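You operate a simulated robot arm through the tools that you are given. There is no shell and no other tool.

The job below is to be done with a simulated two-armed robot. You get a single attempt, and the scene is never put back.

Task
Measure the Tank jar's pH, hold the reading and log row 02.
Fine: rinse and dock the probe, push the white button after the reading, grey slider to row 02, meter left on pH; knobs, jars and the other sliders stay.

Only the result counts: the job must be done as asked and must still hold three seconds after the hand-in. Knocking over, shifting, dropping, spilling or breaking anything else fails it.

Robot
Two 6-joint arms with fingered hands on one trunk that stands fixed in place. Base frame: the origin is at the foot of the trunk, x ahead of it, y to its left, z up; the work surface is at about z = 780. Lengths are in mm, angles in degrees, forces in N, time in s.
The left shoulder is at [20, 157, 829], the right one opposite. With the tool pointing down near the work surface each hand reaches from about 360 to 840 mm from the base axis, measured 20 degrees to its own side. Payload 4.1 kg a hand.
The tool frame of a hand sits at the grasp point between the pads (the TCP): z along the fingers, y along the line on which they close. The tips reach 33 mm beyond it. Largest opening 112 mm; the body of the gripper starts 39 mm behind the TCP. The gripper is a hand of 4 fingers: y runs from the thumb to the fingers, the wrist lies at [-16, -118, -200] in the tool frame, and closing takes about 1.5 s.
Orientation is told as [roll, pitch, yaw] about the base's x, y, z axes, in that order, counted from this pose: with the fingers straight down and the wrist toward the robot, the tool's x, y and z point along [0, 1, 0], [1, 0, 0] and [0, 0, -1] of the base frame.

Tools
- The arms move only by the tool arm_command. It takes "left_motion", "right_motion" or both (then of equal length, played together; a hand with none holds still); each is a list of rows, each a list of 2 entries, a list of its own where there are three numbers: the shift along the tool's x, y, z in mm, then the turn, a rotation vector about the tool's x, y, z in degrees. In form: [[[x, y, z], [rx, ry, rz]], ...]. A call has 1 to 20 rows; each row shifts and turns the commanded pose from where the row before left it, along the tool's axes as they then stand. "left_claw" and "right_claw" are, for a hand that has rows, the finger opening in mm, from 0 to 112, set as the call begins (left out, the last holds). A row lasts 0.2 s, in which the tool goes at most 50 mm and 8.6 degrees; a call with a longer step from one row to the next is refused whole, and so is a gripper value outside its range. A pose out of reach is approached as far as the arm can. The call stops where the force on the tool passes 40 N (or 10 N more than at its start, if that is more) or the arm is blocked; 0.2 s more then pass. Each finger travels about 72 mm/s and halts on what it meets, pressing with about 22 N; the grip force reading is that of the motor and also rises with nothing between the fingers. The clock runs only during rows and for 0.2 s after the last one: add rows that do not move to give the fingers time. It gives the time, the measured TCP pose, the force on the tool (base axes), the opening and the grip force at its end, in the units of the frame above (readings bear some noise), with the torque about the TCP (base axes, N m) and any sound that the robot's microphone picked up.
- Cameras (640 x 400 px; columns grow to the right, rows downward): "scene" is now at [52.1, -22.4, 1452.8]; the picture's right is [-0.25, -0.97, 0.00], its down [-0.62, 0.16, -0.77] and it looks along [0.74, -0.19, -0.64] (base axes); focal length 349 px, centre (320, 200). "left" rides on the left gripper at [-66, -89, -130] in its tool frame; the picture's right is [-0.79, -0.29, 0.54], its down [0.55, -0.71, 0.44] and it looks along [0.26, 0.64, 0.72] (tool axes); focal length 247 px, centre (320, 200). "right" rides on the right gripper at [66, -89, -130] in its tool frame; the picture's right is [-0.79, 0.29, -0.54], its down [-0.55, -0.71, 0.44] and it looks along [-0.26, 0.64, 0.72] (tool axes); focal length 247 px, centre (320, 200). There is no depth. A picture from a camera that has moved, and an enlarged one, comes with that camera's place and axes in the base frame and with its lens.
- capture(camera): a new picture of that camera. It takes no simulated time.
- finger_targets(index, middle, ring, thumb_bend, thumb_turn, hand): sets how far each is bent, from 0 (flat) to 100 (curled in); at 30 the hand is open as for a grip, at 70 the pads meet at the TCP. One left out holds its place. A second passes; each finger stops where it meets its share of the squeeze, and holds until it gets a number again. A gripper value or a shape takes the hand back. It gives what a move gives, with no picture; readings hold the bend of each and the force on the fingers (four entries, about 0 where the hand has none), thumb and palm. thumb_turn goes from beside the hand (0) to across from the fingers (100), as for a grip.
- preshape(shape, hand): the hand has 4 fingers and takes this shape, open, in about a second: jaw (thumb against the fingers, like two jaws); tri (thumb and two fingers); tip (a fingertip pinch); poke (one finger out to press); point (the index stretched); flat (the hand flat); cup (the hand cupped); fist (a fist). The gripper value then closes the fingers along that shape, each until it touches; the sizes above hold for jaw. It gives what a move gives, with no picture.
- turn_head(pan, tilt): turns the head with the scene camera to pan (to the left, within 86 degrees either way) and tilt (down, from -29 to 69), counted from straight ahead of the robot. It gives what a move gives.
- enlarge(camera, box): a new picture of the part [left, top, right, bottom] of that camera's present view, enlarged. It takes no simulated time.
- finish_job(): hands the job in; it is judged then, once.

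Places have to be worked out from the pictures, the camera data and where the tool is seen. Open the grippers and draw the arms clear of the work before you hand the job in, unless the task says otherwise.

The tools are called after "Request:" as a command line: name --argument value ..., lists and objects as JSON in quotes. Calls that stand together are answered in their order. arm_command: Moves the arms, as the interface text tells. Its arguments: {"type":"object","properties":{"left_motion":{"type":"array","items":{"type":"array"}},"left_claw":{"type":"number"},"right_motion":{"type":"array","items":{"type":"array"}},"right_claw":{"type":"number"}},"required":[]} The other tools are called the same way: preshape (shape, hand) gives the hand a shape; finger_targets (index, middle, ring, thumb_bend, thumb_turn, hand) moves the fingers one by one; turn_head (pan, tilt) turns the head that bears the scene camera; capture (camera) takes a picture; enlarge (camera, box) takes an enlarged picture of a part of a camera's view; finish_job () hands the job in.

At the start:

```text
clock: 0.0
left_ee_pos: [463.8, 30.8, 1147.7]
left_ee_rot: [0.1, 0.0, -21.3]
left_contact_force: [-0.4, 0.2, 1.0]
left_torque: [0.02, 0.03, 0.03]
left_width: 111.5
left_gripper_force: 0.1
left_shape: jaw
left_bend: [30.0, 30.0, 30.0, 30.0, 98.0]
left_finger forces: [0.0, 0.1, 0.0, 0.0, 0.0, 0.0]
right_ee_pos: [370.2, -422.5, 1197.8]
right_ee_rot: [0.0, 0.1, -21.3]
right_contact_force: [-0.8, 0.0, -0.5]
right_torque: [0.03, 0.01, 0.04]
right_width: 111.4
right_gripper_force: 0.1
right_shape: jaw
right_bend: [30.0, 30.0, 30.0, 30.0, 98.0]
right_finger forces: [0.0, 0.0, 0.0, 0.0, 0.0, 0.0]
head pan, tilt: [-14.4, 40.1]
```

scene: 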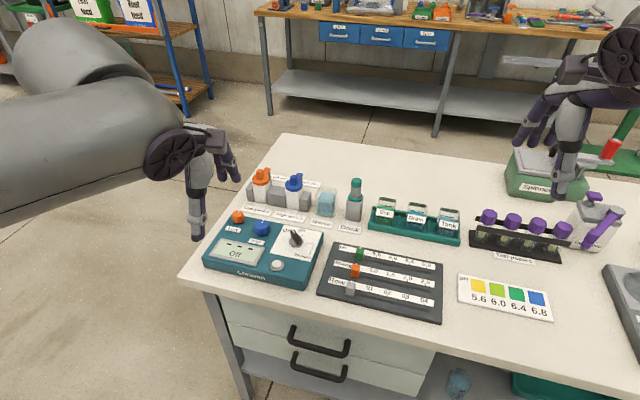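
right: 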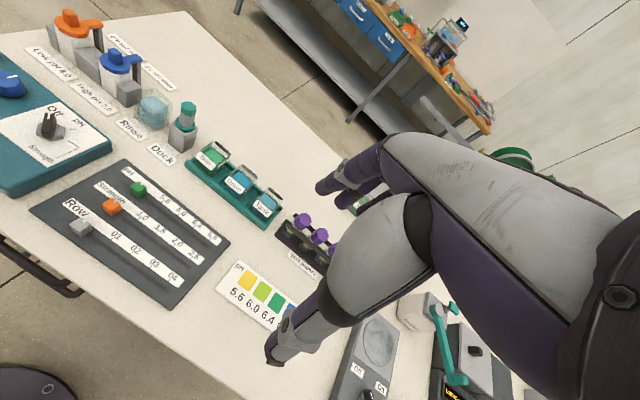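
left: 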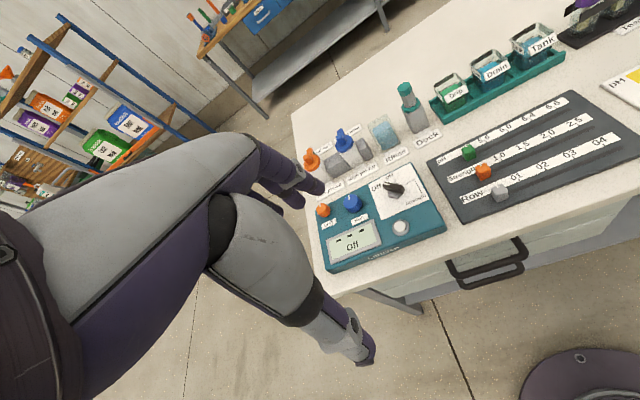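

I begin by looking closer at the meter, the jars, the probe and the slider board before moving anything.

Request:
enlarge --camera "scene" --box '[190, 150, 350, 300]'

Request:
enlarge --camera "scene" --box '[310, 160, 470, 330]'

Request:
enlarge --camera "left" --box '[280, 60, 460, 280]'

Request:
enlarge --camera "right" --box '[0, 0, 300, 200]'

```text
2.67 times, centred on (270, 225) of scene
camera zoom: at [52.1, -22.4, 1452.8], right [-0.25, -0.97, 0.0], down [-0.62, 0.16, -0.77], along [0.74, -0.19, -0.64], focal length 932 px, centre (453, 133)
```

zoom: 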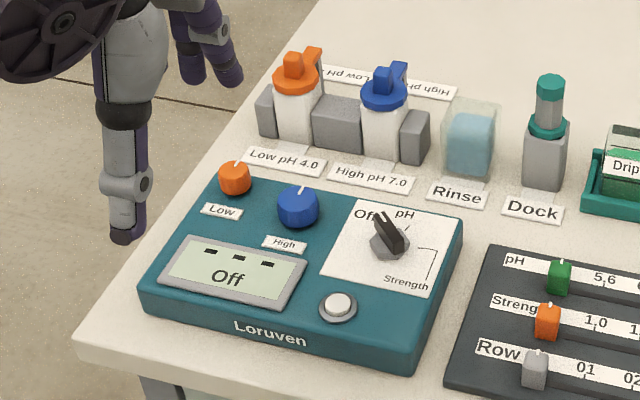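

```text
2.35 times, centred on (390, 245) of scene
camera zoom: at [52.1, -22.4, 1452.8], right [-0.25, -0.97, 0.0], down [-0.62, 0.16, -0.77], along [0.74, -0.19, -0.64], focal length 822 px, centre (155, 94)
```

zoom: 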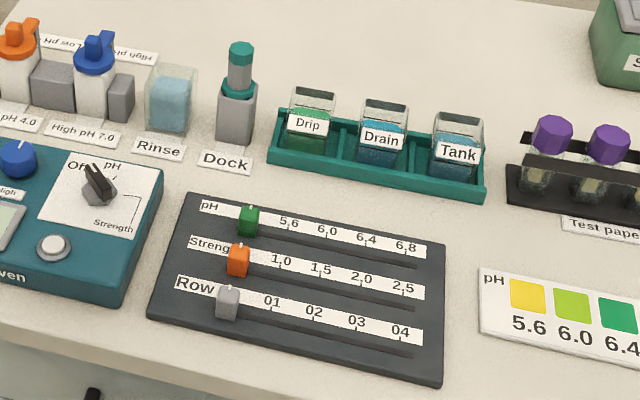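

```text
1.82 times, centred on (370, 170) of left
camera zoom: at [355.8, 1.0, 1277.9], right [-0.55, -0.63, -0.54], down [-0.46, 0.77, -0.44], along [0.69, 0.01, -0.72], focal length 449 px, centre (229, 254)
```

zoom: 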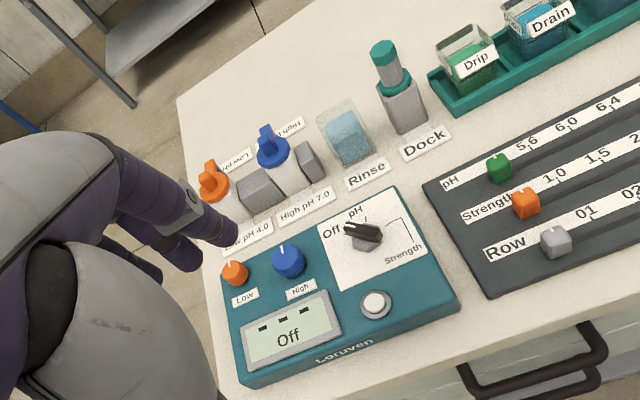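

```text
2.00 times, centred on (150, 100) of right
camera zoom: at [311.4, -329.5, 1327.6], right [-0.02, -0.84, 0.54], down [-0.86, -0.26, -0.44], along [0.51, -0.47, -0.72], focal length 494 px, centre (660, 400)
```

zoom: 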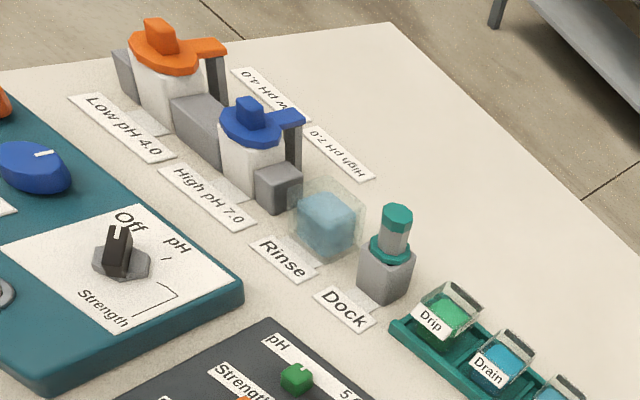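

Next I look closely at the dial, display and slider to work out sizes and angles.

Request:
enlarge --camera "scene" --box '[265, 215, 325, 275]'

Request:
enlarge --camera "left" --box '[360, 160, 440, 240]'

Request:
enlarge --camera "right" --box '[10, 80, 110, 180]'

Request:
enlarge --camera "left" --box '[360, 60, 460, 160]'

Request:
enlarge --camera "scene" --box '[300, 160, 380, 240]'

Request:
enlarge --camera "scene" --box '[320, 230, 400, 310]'

```text
6.67 times, centred on (295, 245) of scene
camera zoom: at [52.1, -22.4, 1452.8], right [-0.25, -0.97, 0.0], down [-0.62, 0.16, -0.77], along [0.74, -0.19, -0.64], focal length 2330 px, centre (487, -100)
```

zoom: 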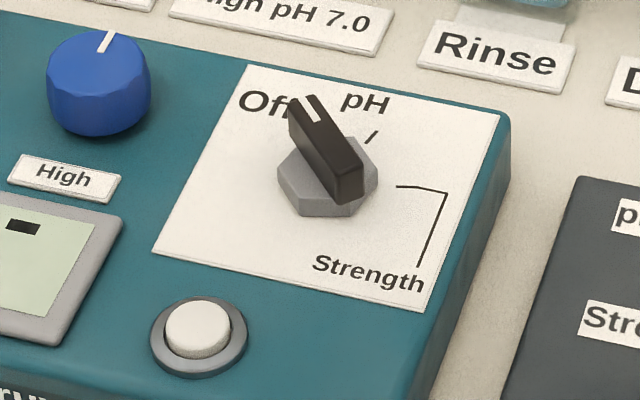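

```text
5.00 times, centred on (400, 200) of left
camera zoom: at [355.8, 1.0, 1277.9], right [-0.55, -0.63, -0.54], down [-0.46, 0.77, -0.44], along [0.69, 0.01, -0.72], focal length 1235 px, centre (-80, 200)
```

zoom: 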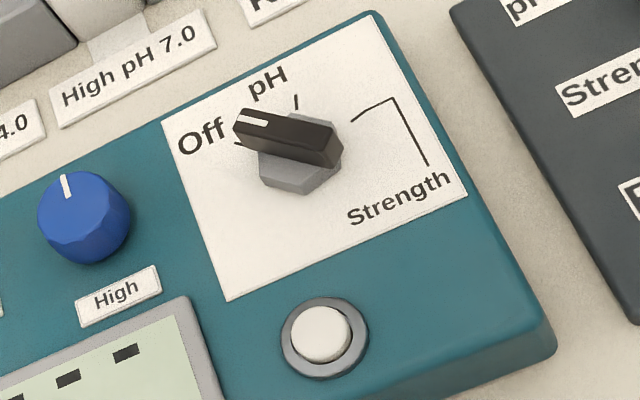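

```text
4.00 times, centred on (60, 130) of right
camera zoom: at [311.4, -329.5, 1327.6], right [-0.02, -0.84, 0.54], down [-0.86, -0.26, -0.44], along [0.51, -0.47, -0.72], focal length 988 px, centre (1360, 480)
```

zoom: 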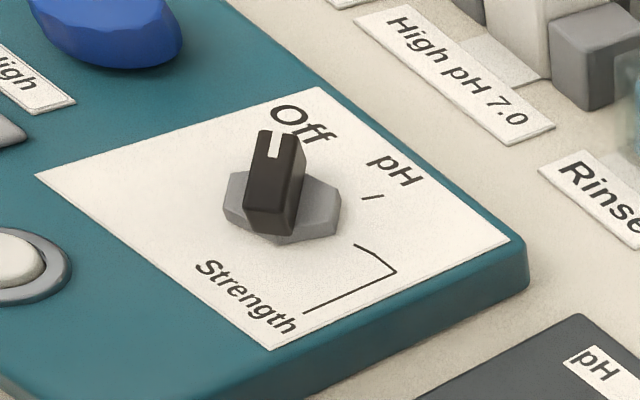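

```text
4.00 times, centred on (410, 110) of left
camera zoom: at [355.8, 1.0, 1277.9], right [-0.55, -0.63, -0.54], down [-0.46, 0.77, -0.44], along [0.69, 0.01, -0.72], focal length 988 px, centre (-40, 560)
```

zoom: 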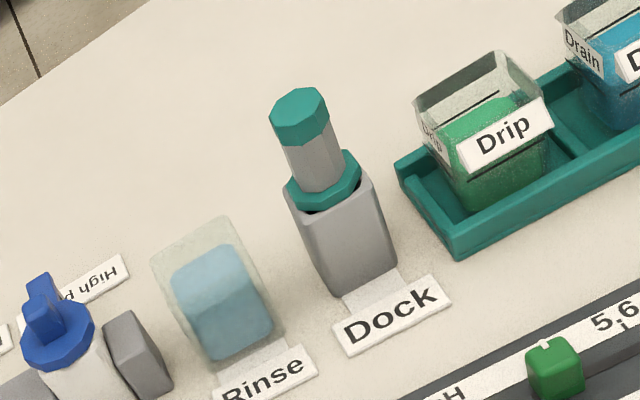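

```text
5.00 times, centred on (340, 200) of scene
camera zoom: at [52.1, -22.4, 1452.8], right [-0.25, -0.97, 0.0], down [-0.62, 0.16, -0.77], along [0.74, -0.19, -0.64], focal length 1747 px, centre (220, 200)
```

zoom: 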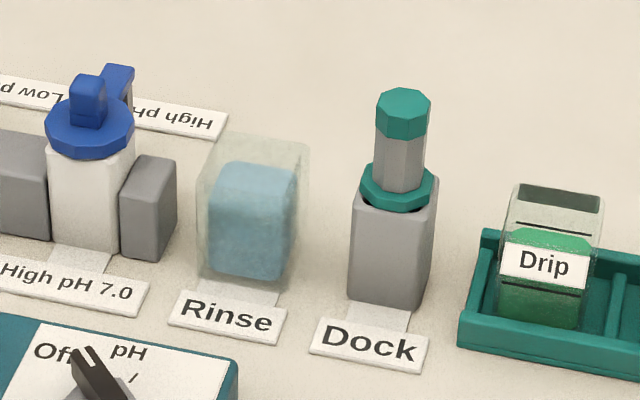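

```text
5.00 times, centred on (360, 270) of scene
camera zoom: at [52.1, -22.4, 1452.8], right [-0.25, -0.97, 0.0], down [-0.62, 0.16, -0.77], along [0.74, -0.19, -0.64], focal length 1747 px, centre (120, -150)
```

zoom: 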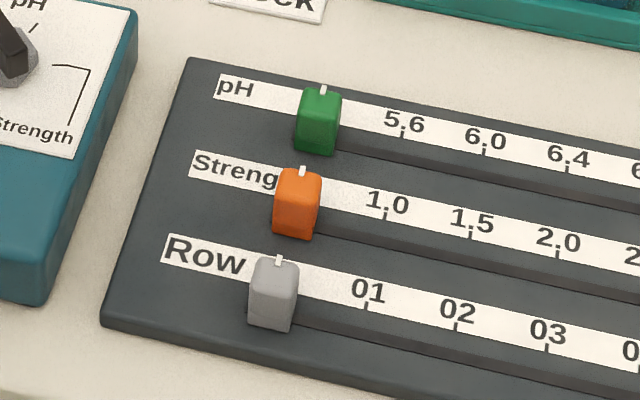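

I judge the dial fin pointing at Off near (632,-111), the button near (580,-55), and the probe top near (728,-294,912). I shape the left hand to poke and look at where its fingertip sits.

Request:
preshape --hand "left" --shape "poke"

Request:
capture --camera "left"

Request:
capture --camera "scene"

```text
clock: 0.9
left_ee_pos: [462.4, 31.6, 1147.1]
left_ee_rot: [0.0, 0.0, -21.4]
left_contact_force: [0.3, -0.3, 0.2]
left_torque: [0.02, -0.01, -0.03]
left_width: 0.0
left_gripper_force: 0.1
left_shape: poke
left_bend: [70.0, 70.0, 99.0, 100.0, 100.0]
left_finger forces: [0.1, 0.0, 0.1, 0.1, 0.0, 0.1]
right_ee_pos: [371.4, -421.1, 1198.4]
right_ee_rot: [-0.1, 0.1, -21.3]
right_contact_force: [-0.1, 0.4, -0.2]
right_torque: [0.03, -0.02, -0.03]
right_width: 111.7
right_gripper_force: 0.1
right_shape: jaw
right_bend: [30.0, 30.0, 30.0, 30.0, 98.0]
right_finger forces: [0.1, 0.0, 0.0, 0.0, 0.1, 0.0]
head pan, tilt: [-14.4, 40.1]
```

```text
taken
camera left: at [355.8, 1.0, 1277.9], right [-0.55, -0.63, -0.54], down [-0.46, 0.77, -0.44], along [0.69, 0.01, -0.72], focal length 247 px, centre (320, 200)
```

left: 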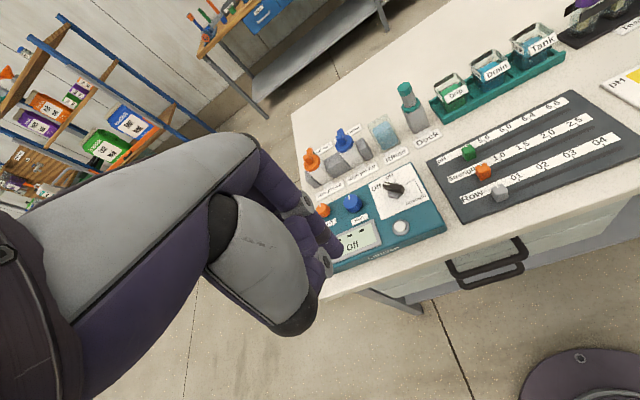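

```text
taken
```

scene: 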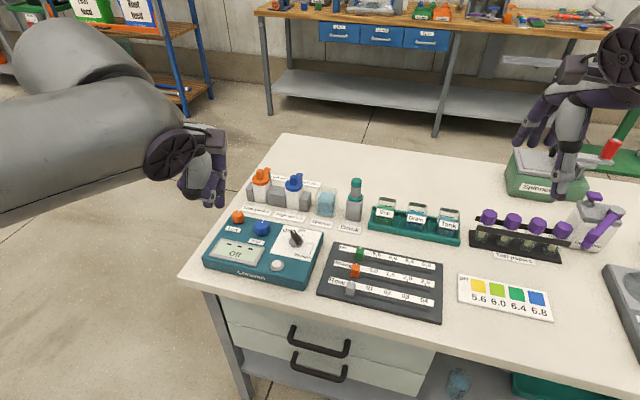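

The poke shape bends index and middle to 70. I zoom on the hand to see where the tips lie relative to the TCP.

Request:
enlarge --camera "left" --box '[200, 140, 360, 340]'

Request:
enlarge --camera "scene" --box '[140, 110, 250, 220]'

Request:
enlarge --camera "scene" --box '[500, 20, 640, 200]'

Request:
enlarge --camera "right" --box '[240, 120, 460, 380]'

```text
2.00 times, centred on (280, 240) of left
camera zoom: at [355.8, 1.0, 1277.9], right [-0.55, -0.63, -0.54], down [-0.46, 0.77, -0.44], along [0.69, 0.01, -0.72], focal length 494 px, centre (400, 120)
```

zoom: 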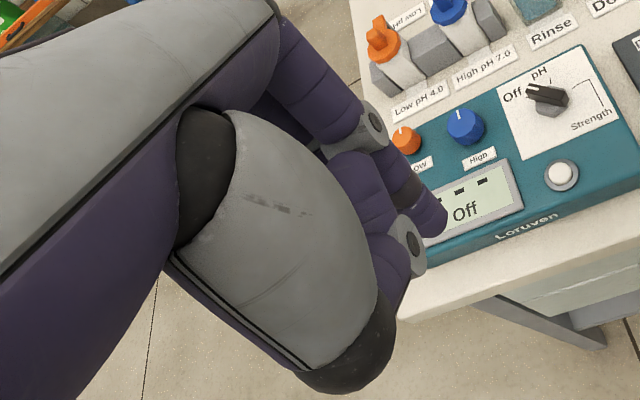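

```text
3.64 times, centred on (195, 165) of scene
camera zoom: at [52.1, -22.4, 1452.8], right [-0.25, -0.97, 0.0], down [-0.62, 0.16, -0.77], along [0.74, -0.19, -0.64], focal length 1271 px, centre (774, 327)
```

zoom: 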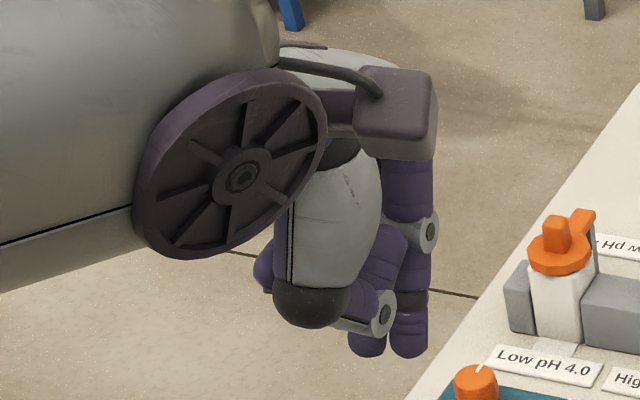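

```text
2.22 times, centred on (570, 110) of scene
camera zoom: at [52.1, -22.4, 1452.8], right [-0.25, -0.97, 0.0], down [-0.62, 0.16, -0.77], along [0.74, -0.19, -0.64], focal length 776 px, centre (-236, 400)
```

zoom: 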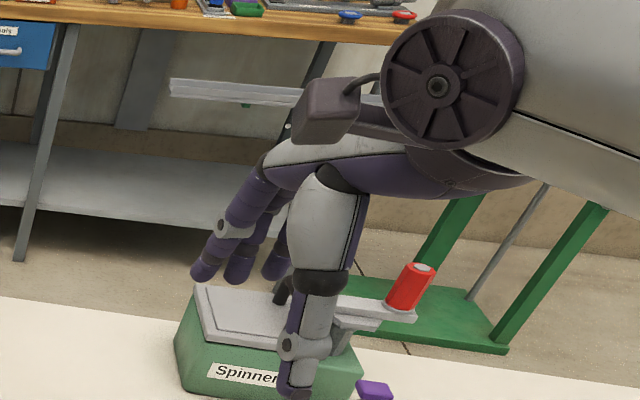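

```text
1.54 times, centred on (350, 250) of right
camera zoom: at [311.5, -329.5, 1327.6], right [-0.02, -0.84, 0.54], down [-0.86, -0.26, -0.44], along [0.51, -0.47, -0.72], focal length 380 px, centre (274, 123)
```

zoom: 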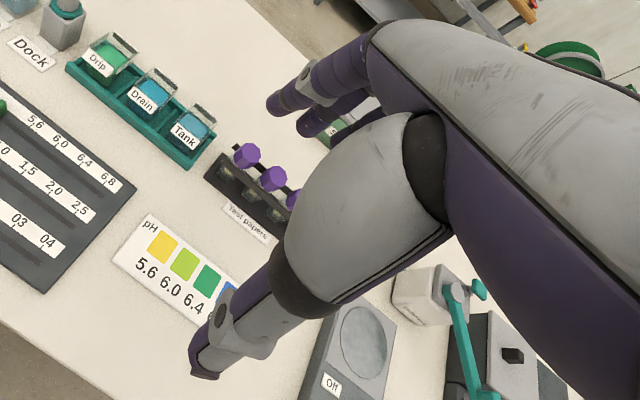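

The hand has three fingers plus a thumb; I curl all but the index on the left hand to get one clean pressing finger, then bring it over the meter at a safe height to look from its camera.

Request:
finger_targets --hand "left" --index 70 --middle 100 --ring 100 --thumb_bend 100 --thumb_turn 100

Request:
arm_command --left_motion '[[[-10.1, 15.9, 36.2], [0, 0, 0]], [[-10.1, 15.9, 36.2], [0, 0, 0]], [[-10.1, 15.9, 36.2], [0, 0, 0]], [[-10.1, 15.9, 36.2], [0, 0, 0]], [[-10.1, 15.9, 36.2], [0, 0, 0]], [[-10.1, 15.9, 36.2], [0, 0, 0]], [[0, 0, 0], [0, 0, 0]]]'

Request:
capture --camera "left"

Request:
capture --camera "scene"

```text
clock: 1.9
left_ee_pos: [462.3, 31.7, 1147.3]
left_ee_rot: [0.0, 0.1, -21.2]
left_contact_force: [0.4, 1.2, 0.1]
left_torque: [0.02, -0.04, 0.01]
left_width: 28.4
left_gripper_force: 0.1
left_shape: fingers
left_bend: [28.0, 99.0, 100.0, 100.0, 100.0]
left_finger forces: [0.1, 0.0, 0.1, 0.1, 0.0, 0.1]
right_ee_pos: [369.8, -421.8, 1199.0]
right_ee_rot: [0.0, 0.0, -21.3]
right_contact_force: [0.1, 0.0, -0.6]
right_torque: [0.01, 0.02, 0.01]
right_width: 111.7
right_gripper_force: 0.0
right_shape: jaw
right_bend: [30.0, 30.0, 30.0, 30.0, 98.0]
right_finger forces: [0.0, 0.1, 0.0, 0.0, 0.0, 0.0]
head pan, tilt: [-14.4, 40.1]
```

```text
clock: 3.5
left_ee_pos: [529.9, -60.4, 928.7]
left_ee_rot: [0.0, 0.0, -21.3]
left_contact_force: [0.1, 0.2, 0.3]
left_torque: [-0.04, -0.02, 0.05]
left_width: 27.2
left_gripper_force: 0.1
left_shape: fingers
left_bend: [28.0, 99.0, 100.0, 100.0, 100.0]
left_finger forces: [0.1, 0.0, 0.0, 0.0, 0.1, 0.0]
right_ee_pos: [370.8, -422.8, 1198.4]
right_ee_rot: [-0.1, 0.1, -21.3]
right_contact_force: [0.2, 0.0, 0.1]
right_torque: [0.0, -0.03, -0.04]
right_width: 111.4
right_gripper_force: 0.0
right_shape: jaw
right_bend: [30.0, 30.0, 30.0, 30.0, 98.0]
right_finger forces: [0.0, 0.0, 0.0, 0.0, 0.1, 0.0]
head pan, tilt: [-14.4, 40.1]
```

```text
taken
camera left: at [422.6, -90.6, 1057.9], right [-0.55, -0.63, -0.54], down [-0.46, 0.77, -0.44], along [0.69, 0.01, -0.72], focal length 247 px, centre (320, 200)
```

left: 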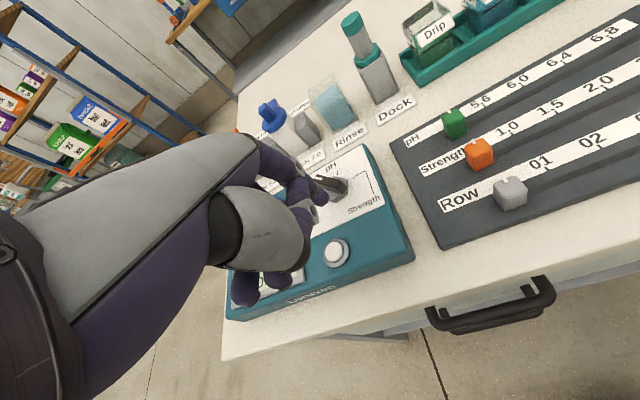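

```text
taken
```

scene: 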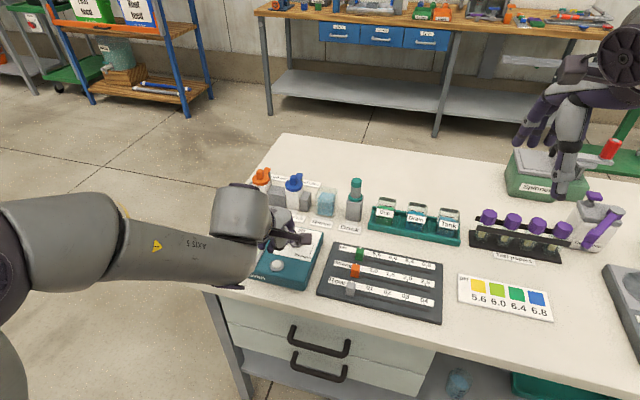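

The index reading is 28 rather than 70, so I check the hand shape in close-up before going on.

Request:
enlarge --camera "scene" --box '[200, 170, 340, 300]'

Request:
enlarge --camera "left" --box '[200, 120, 420, 320]'

```text
3.08 times, centred on (270, 235) of scene
camera zoom: at [52.0, -22.3, 1452.8], right [-0.25, -0.97, 0.0], down [-0.62, 0.16, -0.77], along [0.74, -0.19, -0.64], focal length 1075 px, centre (474, 92)
```

zoom: 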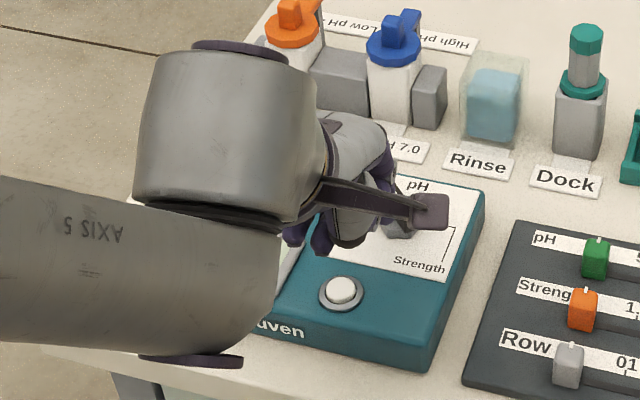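

```text
2.00 times, centred on (310, 220) of left
camera zoom: at [422.6, -90.6, 1057.9], right [-0.55, -0.63, -0.54], down [-0.46, 0.77, -0.44], along [0.69, 0.01, -0.72], focal length 494 px, centre (340, 160)
```

zoom: 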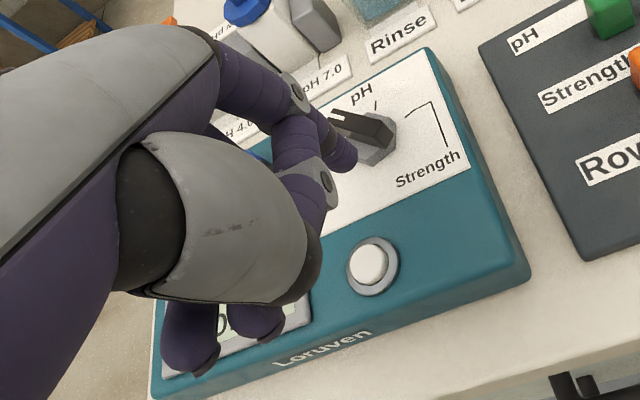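

The curled thumb seems to hold the index back. I raise the hand a little and put the thumb beside the hand instead.

Request:
arm_command --left_motion '[[[0, 0, -40], [0, 0, 0]], [[0, 0, -20], [0, 0, 0]]]'

Request:
finger_targets --hand "left" --index 30 --middle 100 --ring 100 --thumb_bend 20 --thumb_turn 0

Request:
finger_targets --hand "left" --index 70 --middle 100 --ring 100 --thumb_bend 20 --thumb_turn 0

Request:
capture --camera "left"

Request:
capture --camera "scene"

```text
clock: 4.1
left_ee_pos: [528.2, -61.4, 991.1]
left_ee_rot: [0.0, 0.1, -21.3]
left_contact_force: [0.4, 0.3, 0.4]
left_torque: [0.0, 0.01, 0.01]
left_width: 27.6
left_gripper_force: 0.1
left_shape: fingers
left_bend: [28.0, 99.0, 100.0, 100.0, 100.0]
left_finger forces: [0.1, 0.1, 0.1, 0.1, 0.0, 0.0]
right_ee_pos: [370.2, -421.6, 1199.7]
right_ee_rot: [0.1, 0.0, -21.3]
right_contact_force: [0.9, 0.0, 0.6]
right_torque: [-0.01, 0.04, 0.04]
right_width: 111.5
right_gripper_force: 0.1
right_shape: jaw
right_bend: [30.0, 30.0, 30.0, 30.0, 98.0]
right_finger forces: [0.0, 0.1, 0.0, 0.0, 0.0, 0.1]
head pan, tilt: [-14.4, 40.1]
```

```text
clock: 5.1
left_ee_pos: [527.7, -60.4, 990.8]
left_ee_rot: [0.0, -0.1, -21.4]
left_contact_force: [0.0, 0.4, 0.5]
left_torque: [0.04, -0.03, 0.02]
left_width: 160.9
left_gripper_force: 0.0
left_shape: fingers
left_bend: [30.0, 100.0, 100.0, 20.0, 0.0]
left_finger forces: [0.1, 0.0, 0.1, 0.1, 0.0, 0.0]
right_ee_pos: [369.6, -421.2, 1197.7]
right_ee_rot: [0.0, 0.0, -21.4]
right_contact_force: [0.6, 0.1, 0.5]
right_torque: [-0.03, -0.02, 0.03]
right_width: 111.8
right_gripper_force: 0.1
right_shape: jaw
right_bend: [30.0, 30.0, 30.0, 30.0, 98.0]
right_finger forces: [0.1, 0.1, 0.0, 0.0, 0.0, 0.0]
head pan, tilt: [-14.4, 40.1]
```

```text
clock: 6.1
left_ee_pos: [527.1, -59.9, 990.3]
left_ee_rot: [0.0, 0.0, -21.3]
left_contact_force: [0.6, -0.1, 0.4]
left_torque: [0.0, -0.01, 0.02]
left_width: 140.1
left_gripper_force: 0.0
left_shape: fingers
left_bend: [70.0, 100.0, 100.0, 20.0, 0.0]
left_finger forces: [0.1, 0.0, 0.1, 0.1, 0.0, 0.1]
right_ee_pos: [370.7, -422.4, 1198.4]
right_ee_rot: [-0.1, 0.0, -21.3]
right_contact_force: [-0.4, -0.4, 0.0]
right_torque: [-0.02, -0.01, -0.02]
right_width: 111.5
right_gripper_force: 0.0
right_shape: jaw
right_bend: [30.0, 30.0, 30.0, 30.0, 98.0]
right_finger forces: [0.0, 0.1, 0.0, 0.0, 0.0, 0.1]
head pan, tilt: [-14.4, 40.1]
```

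```text
taken
camera left: at [420.7, -90.5, 1120.6], right [-0.55, -0.63, -0.54], down [-0.46, 0.77, -0.44], along [0.69, 0.01, -0.72], focal length 247 px, centre (320, 200)
```

left: 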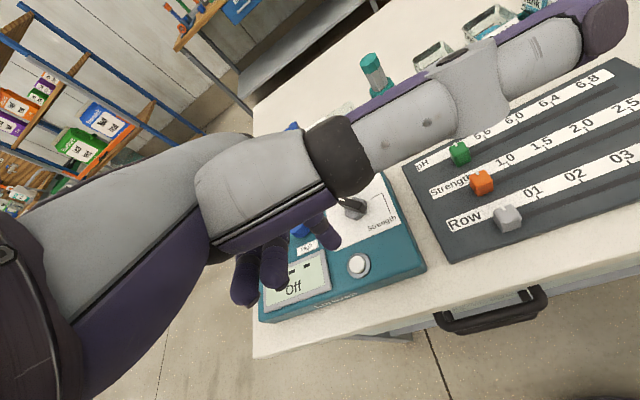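

```text
taken
```

scene: 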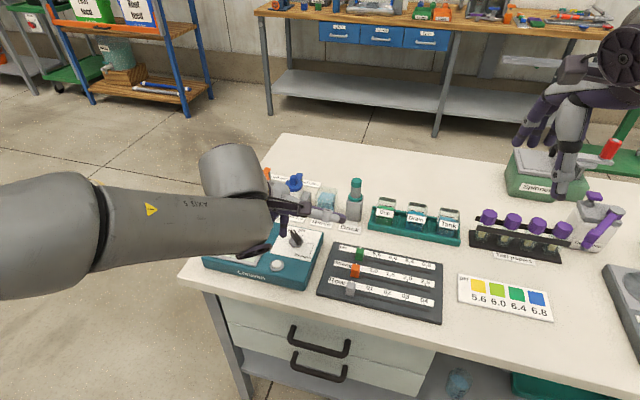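

Thumb sideways sticks out too far. I try it across the hand but flat, which should keep it back toward the robot.

Request:
finger_targets --hand "left" --index 70 --middle 100 --ring 100 --thumb_bend 20 --thumb_turn 100

Request:
capture --camera "left"

Request:
enlarge --camera "scene" --box '[190, 140, 330, 290]'

```text
clock: 7.1
left_ee_pos: [529.1, -60.8, 990.0]
left_ee_rot: [-0.1, 0.0, -21.3]
left_contact_force: [-0.8, -0.1, 0.2]
left_torque: [0.02, -0.01, 0.02]
left_width: 66.3
left_gripper_force: 0.1
left_shape: fingers
left_bend: [70.0, 100.0, 100.0, 20.0, 97.0]
left_finger forces: [0.1, 0.0, 0.1, 0.1, 0.1, 0.1]
right_ee_pos: [370.1, -421.5, 1198.9]
right_ee_rot: [-0.1, 0.0, -21.3]
right_contact_force: [0.1, -0.2, -0.7]
right_torque: [0.01, -0.02, 0.01]
right_width: 111.8
right_gripper_force: 0.0
right_shape: jaw
right_bend: [30.0, 30.0, 30.0, 30.0, 98.0]
right_finger forces: [0.0, 0.0, 0.0, 0.0, 0.1, 0.0]
head pan, tilt: [-14.4, 40.1]
```

```text
taken
camera left: at [420.7, -90.5, 1120.6], right [-0.55, -0.63, -0.54], down [-0.46, 0.77, -0.44], along [0.69, 0.01, -0.72], focal length 247 px, centre (320, 200)
```

left: 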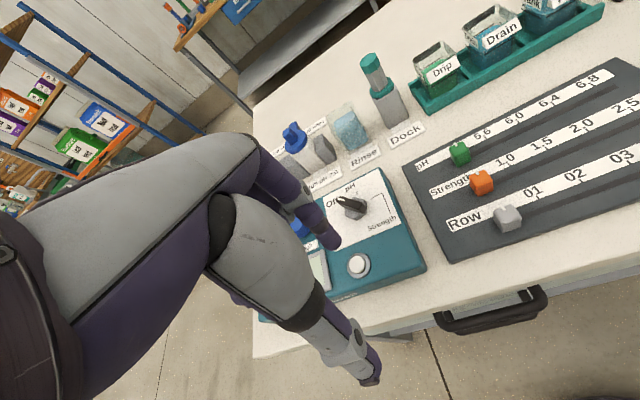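

```text
2.67 times, centred on (260, 215) of scene
camera zoom: at [52.1, -22.4, 1452.8], right [-0.25, -0.97, 0.0], down [-0.62, 0.16, -0.77], along [0.74, -0.19, -0.64], focal length 932 px, centre (480, 160)
```

zoom: 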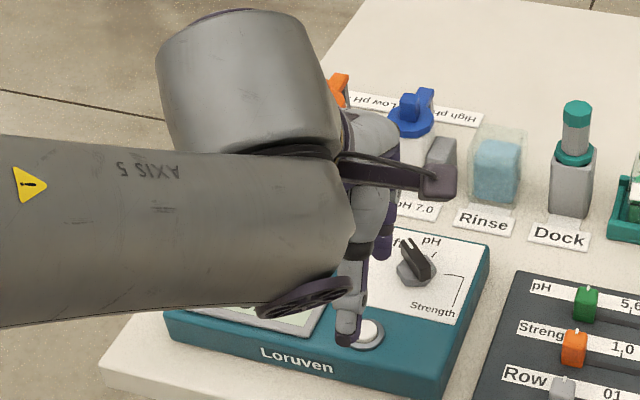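

Let me try the fingertip-pinch shape instead: closed it can press the button, and open it can grip the dial fin and slider.

Request:
preshape --hand "left" --shape "tip"

Request:
capture --camera "left"

Request:
enlarge --camera "scene" --box '[190, 140, 330, 290]'

```text
clock: 8.0
left_ee_pos: [526.7, -60.7, 990.8]
left_ee_rot: [0.1, 0.0, -21.3]
left_contact_force: [0.0, -0.8, -1.1]
left_torque: [0.0, 0.03, 0.0]
left_width: 111.8
left_gripper_force: 0.1
left_shape: tip
left_bend: [31.0, 97.0, 99.0, 30.0, 97.0]
left_finger forces: [0.1, 0.1, 0.1, 0.0, 0.0, 0.0]
right_ee_pos: [371.0, -421.3, 1198.0]
right_ee_rot: [0.0, 0.0, -21.3]
right_contact_force: [-0.2, 0.3, -0.2]
right_torque: [0.04, 0.0, 0.0]
right_width: 111.6
right_gripper_force: 0.0
right_shape: jaw
right_bend: [30.0, 30.0, 30.0, 30.0, 98.0]
right_finger forces: [0.0, 0.0, 0.0, 0.0, 0.0, 0.1]
head pan, tilt: [-14.4, 40.1]
```

```text
taken
camera left: at [420.7, -90.5, 1120.6], right [-0.55, -0.63, -0.54], down [-0.46, 0.77, -0.44], along [0.69, 0.01, -0.72], focal length 247 px, centre (320, 200)
```

left: 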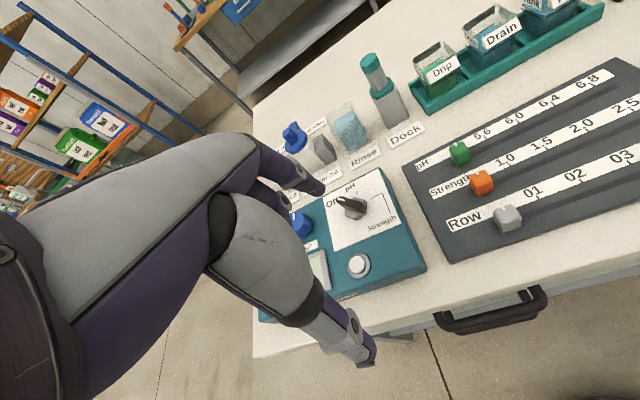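

```text
2.67 times, centred on (260, 215) of scene
camera zoom: at [52.1, -22.4, 1452.8], right [-0.25, -0.97, 0.0], down [-0.62, 0.16, -0.77], along [0.74, -0.19, -0.64], focal length 932 px, centre (480, 160)
```

zoom: 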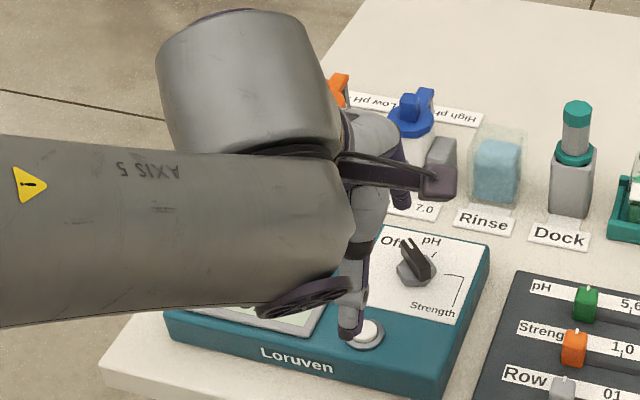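

The tip shape uses only index and thumb. I close it to a small gap to find where the tips lie.

Request:
arm_command --left_motion '[[[0, 0, 0], [0, 0, 0]], [[0, 0, 0], [0, 0, 0]], [[0, 0, 0], [0, 0, 0]], [[0, 0, 0], [0, 0, 0]], [[0, 0, 0], [0, 0, 0]], [[0, 0, 0], [0, 0, 0]], [[0, 0, 0], [0, 0, 0]]]' --left_claw 25

Request:
capture --camera "left"

Request:
enlarge --camera "left" --box '[240, 130, 440, 330]'

Request:
enlarge --camera "scene" --box '[190, 140, 330, 290]'

```text
clock: 9.6
left_ee_pos: [527.5, -61.3, 991.2]
left_ee_rot: [0.0, 0.0, -21.3]
left_contact_force: [0.5, -0.5, 0.1]
left_torque: [0.02, -0.03, 0.0]
left_width: 25.3
left_gripper_force: 0.1
left_shape: tip
left_bend: [74.0, 97.0, 99.0, 74.0, 100.0]
left_finger forces: [0.1, 0.0, 0.0, 0.0, 0.0, 0.1]
right_ee_pos: [371.0, -421.5, 1197.6]
right_ee_rot: [0.0, 0.0, -21.3]
right_contact_force: [0.1, 0.6, -0.2]
right_torque: [0.01, -0.02, -0.02]
right_width: 111.6
right_gripper_force: 0.0
right_shape: jaw
right_bend: [30.0, 30.0, 30.0, 30.0, 98.0]
right_finger forces: [0.0, 0.0, 0.0, 0.0, 0.0, 0.0]
head pan, tilt: [-14.4, 40.1]
```

```text
taken
camera left: at [420.7, -90.5, 1120.6], right [-0.55, -0.63, -0.54], down [-0.46, 0.77, -0.44], along [0.69, 0.01, -0.72], focal length 247 px, centre (320, 200)
```

left: 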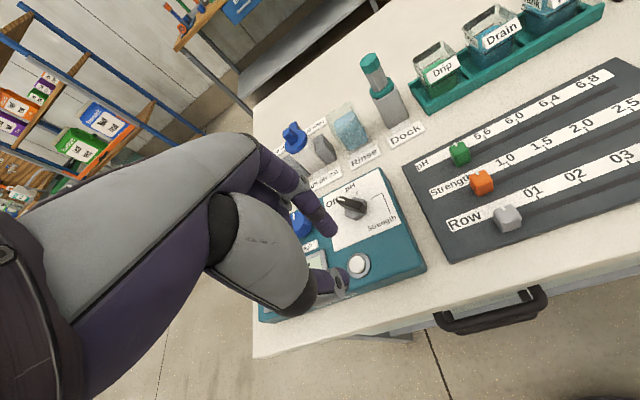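

```text
2.00 times, centred on (340, 230) of left
camera zoom: at [420.7, -90.5, 1120.6], right [-0.55, -0.63, -0.54], down [-0.46, 0.77, -0.44], along [0.69, 0.01, -0.72], focal length 494 px, centre (280, 140)
```

zoom: 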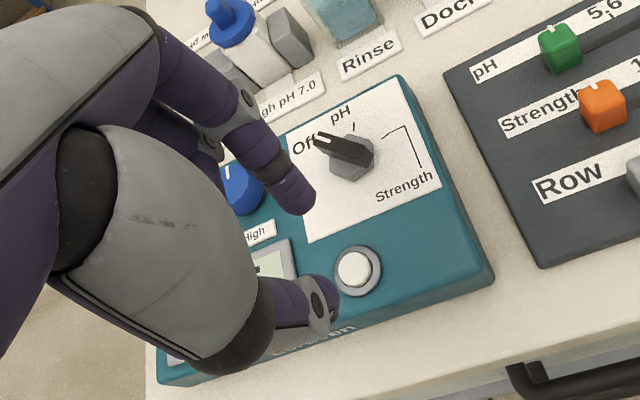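

```text
2.67 times, centred on (260, 215) of scene
camera zoom: at [52.1, -22.4, 1452.8], right [-0.25, -0.97, 0.0], down [-0.62, 0.16, -0.77], along [0.74, -0.19, -0.64], focal length 932 px, centre (480, 160)
```

zoom: 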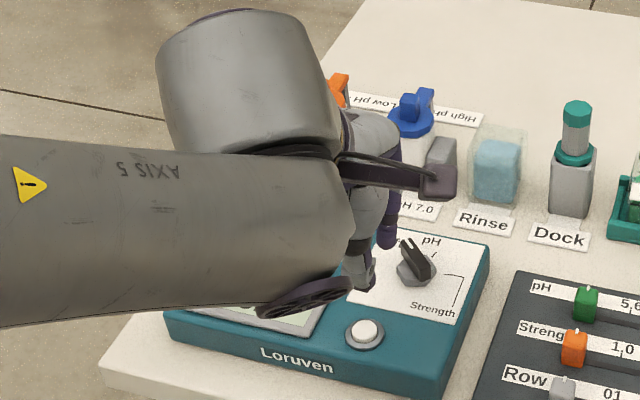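

The index tip is at about x=-4 and the thumb near x=0 in the tool frame, so the pinch is around the TCP. Now I look closely at the dial to get its angles, from both cameras.

Request:
enlarge --camera "left" --box '[315, 165, 415, 265]'

Request:
enlarge --camera "scene" --box '[270, 215, 330, 275]'

```text
4.00 times, centred on (365, 215) of left
camera zoom: at [420.7, -90.5, 1120.6], right [-0.55, -0.63, -0.54], down [-0.46, 0.77, -0.44], along [0.69, 0.01, -0.72], focal length 988 px, centre (140, 140)
```

zoom: 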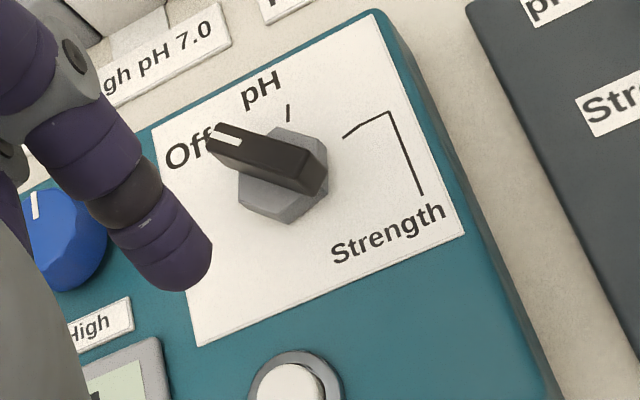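

```text
6.67 times, centred on (300, 245) of scene
camera zoom: at [52.1, -22.4, 1452.8], right [-0.25, -0.97, 0.0], down [-0.62, 0.16, -0.77], along [0.74, -0.19, -0.64], focal length 2330 px, centre (453, -100)
```

zoom: 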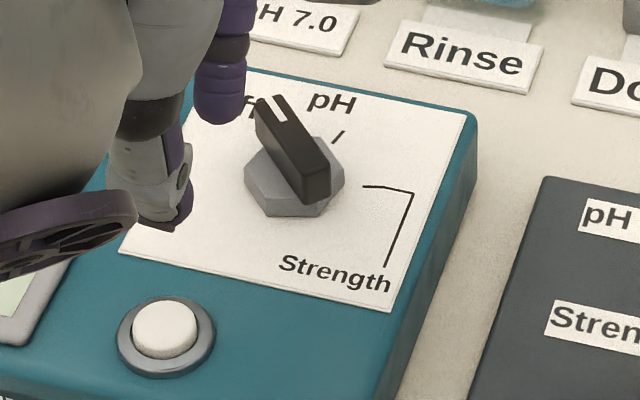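

Working it out: the dial hub is at about (642,-115) on a panel at z≈816, the fin points at base angle about +16° (Off), and the pH tick lies at −45°. I close the pinch, yaw the left hand to −45° and move above the spot to the left of the fin.

Request:
arm_command --left_motion '[[[0, 0, 0], [0, 0, 7.9]], [[0, 0, 0], [0, 0, 7.9]], [[0, 0, 0], [0, 0, 7.9]], [[19.8, 32.6, 15.3], [0, 0, 0]], [[19.8, 32.6, 15.3], [0, 0, 0]], [[19.8, 32.6, 15.3], [0, 0, 0]], [[19.8, 32.6, 15.3], [0, 0, 0]], [[0, 0, 0], [0, 0, 0]]]' --left_claw 0

Request:
capture --camera "left"

Request:
capture --camera "scene"

```text
clock: 11.4
left_ee_pos: [678.4, -94.4, 930.5]
left_ee_rot: [0.0, 0.1, -45.0]
left_contact_force: [0.4, -0.1, 0.1]
left_torque: [-0.01, 0.02, 0.01]
left_width: 0.0
left_gripper_force: 21.2
left_shape: tip
left_bend: [70.0, 100.0, 100.0, 52.0, 100.0]
left_finger forces: [0.0, 0.0, 0.1, 0.0, 0.1, 0.0]
right_ee_pos: [370.3, -422.1, 1199.2]
right_ee_rot: [0.1, 0.0, -21.4]
right_contact_force: [-0.1, 0.6, -0.4]
right_torque: [-0.04, -0.07, -0.01]
right_width: 111.3
right_gripper_force: 0.2
right_shape: jaw
right_bend: [30.0, 30.0, 30.0, 30.0, 98.0]
right_finger forces: [0.1, 0.0, 0.0, 0.0, 0.1, 0.0]
head pan, tilt: [-14.4, 40.1]
```

```text
taken
camera left: at [570.0, -78.6, 1060.7], right [-0.76, -0.36, -0.54], down [-0.11, 0.89, -0.43], along [0.64, -0.27, -0.72], focal length 247 px, centre (320, 200)
```

left: 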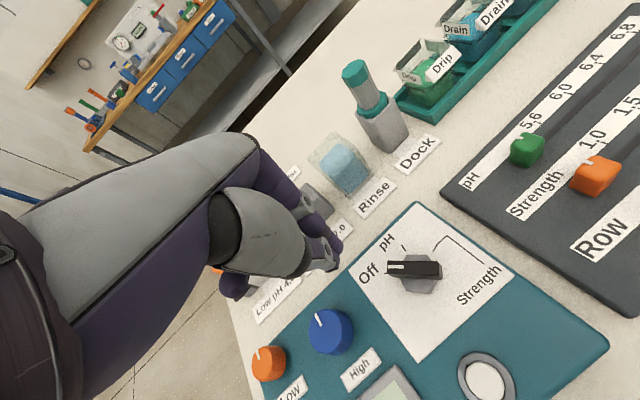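

```text
taken
```

scene: 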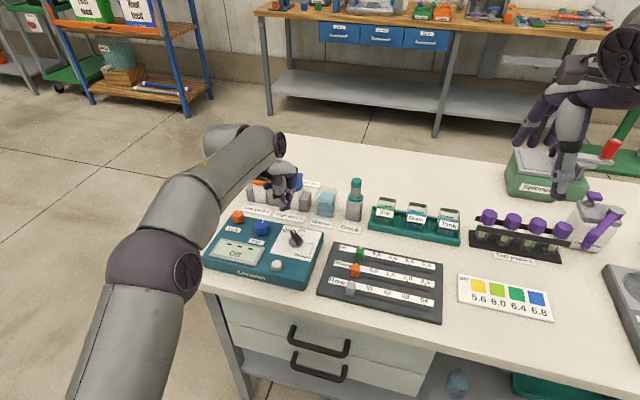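

The left camera now has a clear view of the dial and the closed pinch tip. I enlarge it to refine positions.

Request:
enlarge --camera "left" --box '[280, 190, 480, 340]'

Request:
enlarge --camera "scene" --box '[240, 140, 330, 270]'

```text
2.67 times, centred on (380, 265) of left
camera zoom: at [570.0, -78.6, 1060.7], right [-0.76, -0.36, -0.54], down [-0.11, 0.89, -0.43], along [0.64, -0.27, -0.72], focal length 659 px, centre (160, 27)
```

zoom: 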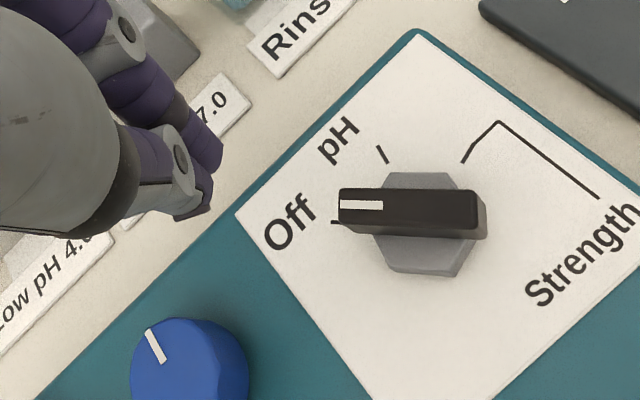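

```text
3.08 times, centred on (285, 205) of scene
camera zoom: at [52.0, -22.3, 1452.8], right [-0.25, -0.97, 0.0], down [-0.62, 0.16, -0.77], along [0.74, -0.19, -0.64], focal length 1075 px, centre (428, 185)
```

zoom: 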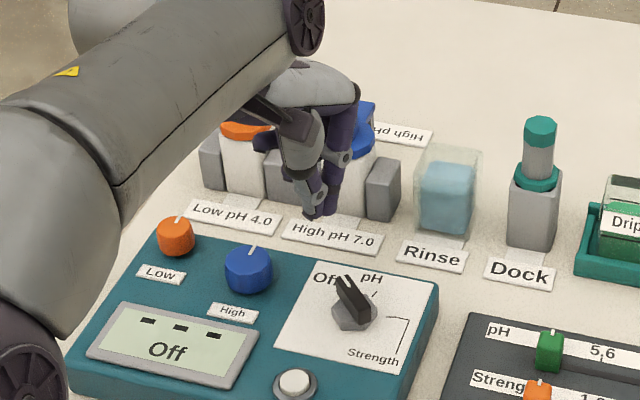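

The dial positions come out 60° apart (Off at +15°, pH at −45°, Strength at −105° in base angle), and the fin is about 43 mm long. I turn the hand to yaw +15° so the pinched fingertips can lie flat against the fin's left side, and lower to just above fin height.

Request:
arm_command --left_motion '[[[0, 0, 0], [0, 0, -7.5]], [[0, 0, 0], [0, 0, -7.5]], [[0, 0, 0], [0, 0, -7.5]], [[0, 0, 0], [0, 0, -7.5]], [[0, 0, 0], [0, 0, -7.5]], [[0, 0, 0], [0, 0, -7.5]], [[0, 0, 0], [0, 0, -7.5]], [[0, 0, 0], [0, 0, -7.5]], [[21.1, -27.7, 0], [0, 0, 0]], [[0, 0, 25], [0, 0, 0]], [[0, 0, 25], [0, 0, 0]], [[0, 0, 0], [0, 0, 0]]]'

Request:
capture --camera "left"

Request:
capture --camera "scene"

```text
clock: 14.0
left_ee_pos: [644.9, -85.3, 877.0]
left_ee_rot: [0.0, 0.0, 15.0]
left_contact_force: [-0.9, 0.1, 0.4]
left_torque: [0.03, 0.0, 0.02]
left_width: 0.0
left_gripper_force: 22.3
left_shape: tip
left_bend: [70.0, 100.0, 100.0, 52.0, 100.0]
left_finger forces: [0.0, 0.0, 0.0, 0.1, 0.0, 0.1]
right_ee_pos: [369.5, -421.8, 1198.1]
right_ee_rot: [0.0, 0.1, -21.3]
right_contact_force: [0.1, -0.2, -0.4]
right_torque: [0.03, 0.02, 0.01]
right_width: 111.5
right_gripper_force: 0.1
right_shape: jaw
right_bend: [30.0, 30.0, 30.0, 30.0, 98.0]
right_finger forces: [0.0, 0.0, 0.0, 0.0, 0.0, 0.1]
head pan, tilt: [-14.4, 40.1]
```

```text
taken
camera left: at [576.3, -172.1, 1007.3], right [-0.07, -0.84, -0.54], down [-0.83, 0.35, -0.44], along [0.55, 0.42, -0.72], focal length 247 px, centre (320, 200)
```

left: 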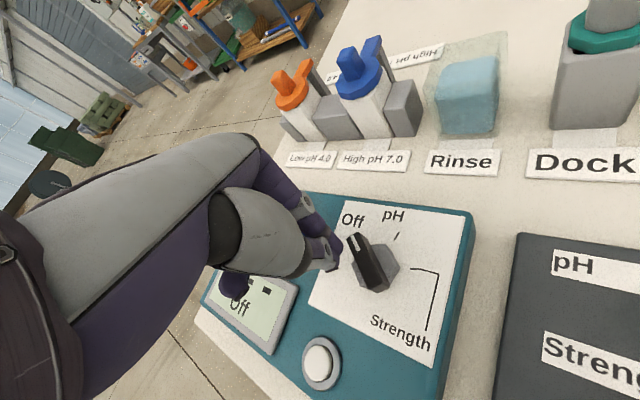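

```text
taken
```

scene: 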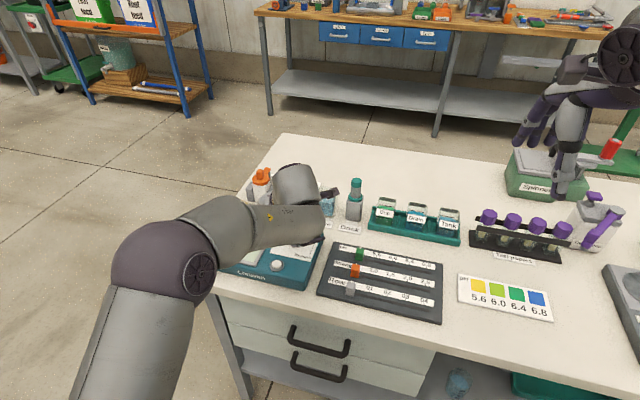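

The left camera sees both tip and dial well. I enlarge to judge the gap and the tip height.

Request:
enlarge --camera "left" --box '[270, 180, 450, 300]'

```text
3.33 times, centred on (360, 240) of left
camera zoom: at [576.3, -172.1, 1007.3], right [-0.07, -0.84, -0.54], down [-0.83, 0.35, -0.44], along [0.55, 0.42, -0.72], focal length 823 px, centre (187, 67)
```

zoom: 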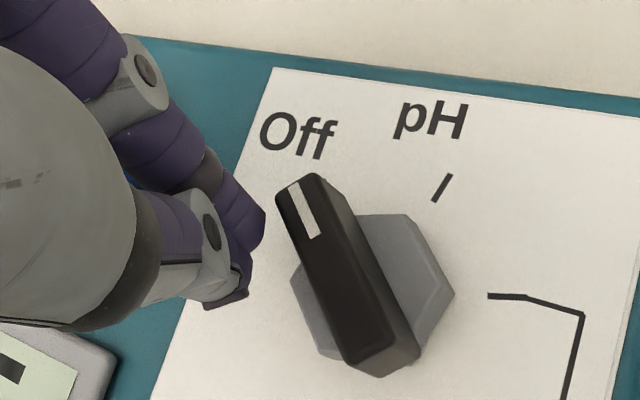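

The index's right edge is about 5 mm left of the fin. I lower by 15 mm in small steps so the tips overlap the fin but stay above its hexagonal base, watching the force.

Request:
arm_command --left_motion '[[[0, 0, 5], [0, 0, 0]], [[0, 0, 5], [0, 0, 0]], [[0, 0, 5], [0, 0, 0]], [[0, 0, 0], [0, 0, 0]]]'

Request:
enlarge --camera "left" --box '[270, 180, 450, 300]'

```text
clock: 15.0
left_ee_pos: [645.0, -83.0, 862.6]
left_ee_rot: [0.0, 0.0, 15.0]
left_contact_force: [-0.8, 0.6, -0.4]
left_torque: [0.01, -0.01, 0.0]
left_width: 0.1
left_gripper_force: 22.0
left_shape: tip
left_bend: [70.0, 100.0, 100.0, 52.0, 100.0]
left_finger forces: [0.1, 0.0, 0.1, 0.0, 0.1, 0.0]
right_ee_pos: [370.0, -422.6, 1197.9]
right_ee_rot: [0.0, 0.0, -21.4]
right_contact_force: [-0.1, -0.2, -0.6]
right_torque: [-0.03, 0.0, -0.01]
right_width: 111.6
right_gripper_force: 0.2
right_shape: jaw
right_bend: [30.0, 30.0, 30.0, 30.0, 98.0]
right_finger forces: [0.0, 0.0, 0.0, 0.0, 0.1, 0.0]
head pan, tilt: [-14.4, 40.1]
```

```text
3.33 times, centred on (360, 240) of left
camera zoom: at [576.1, -170.5, 992.9], right [-0.07, -0.84, -0.54], down [-0.83, 0.35, -0.44], along [0.55, 0.42, -0.72], focal length 823 px, centre (187, 67)
```

zoom: 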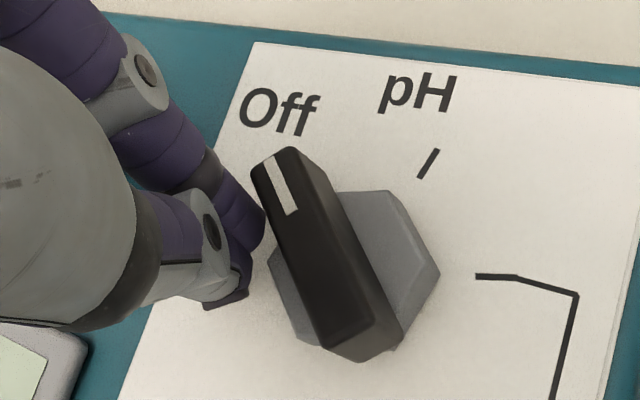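

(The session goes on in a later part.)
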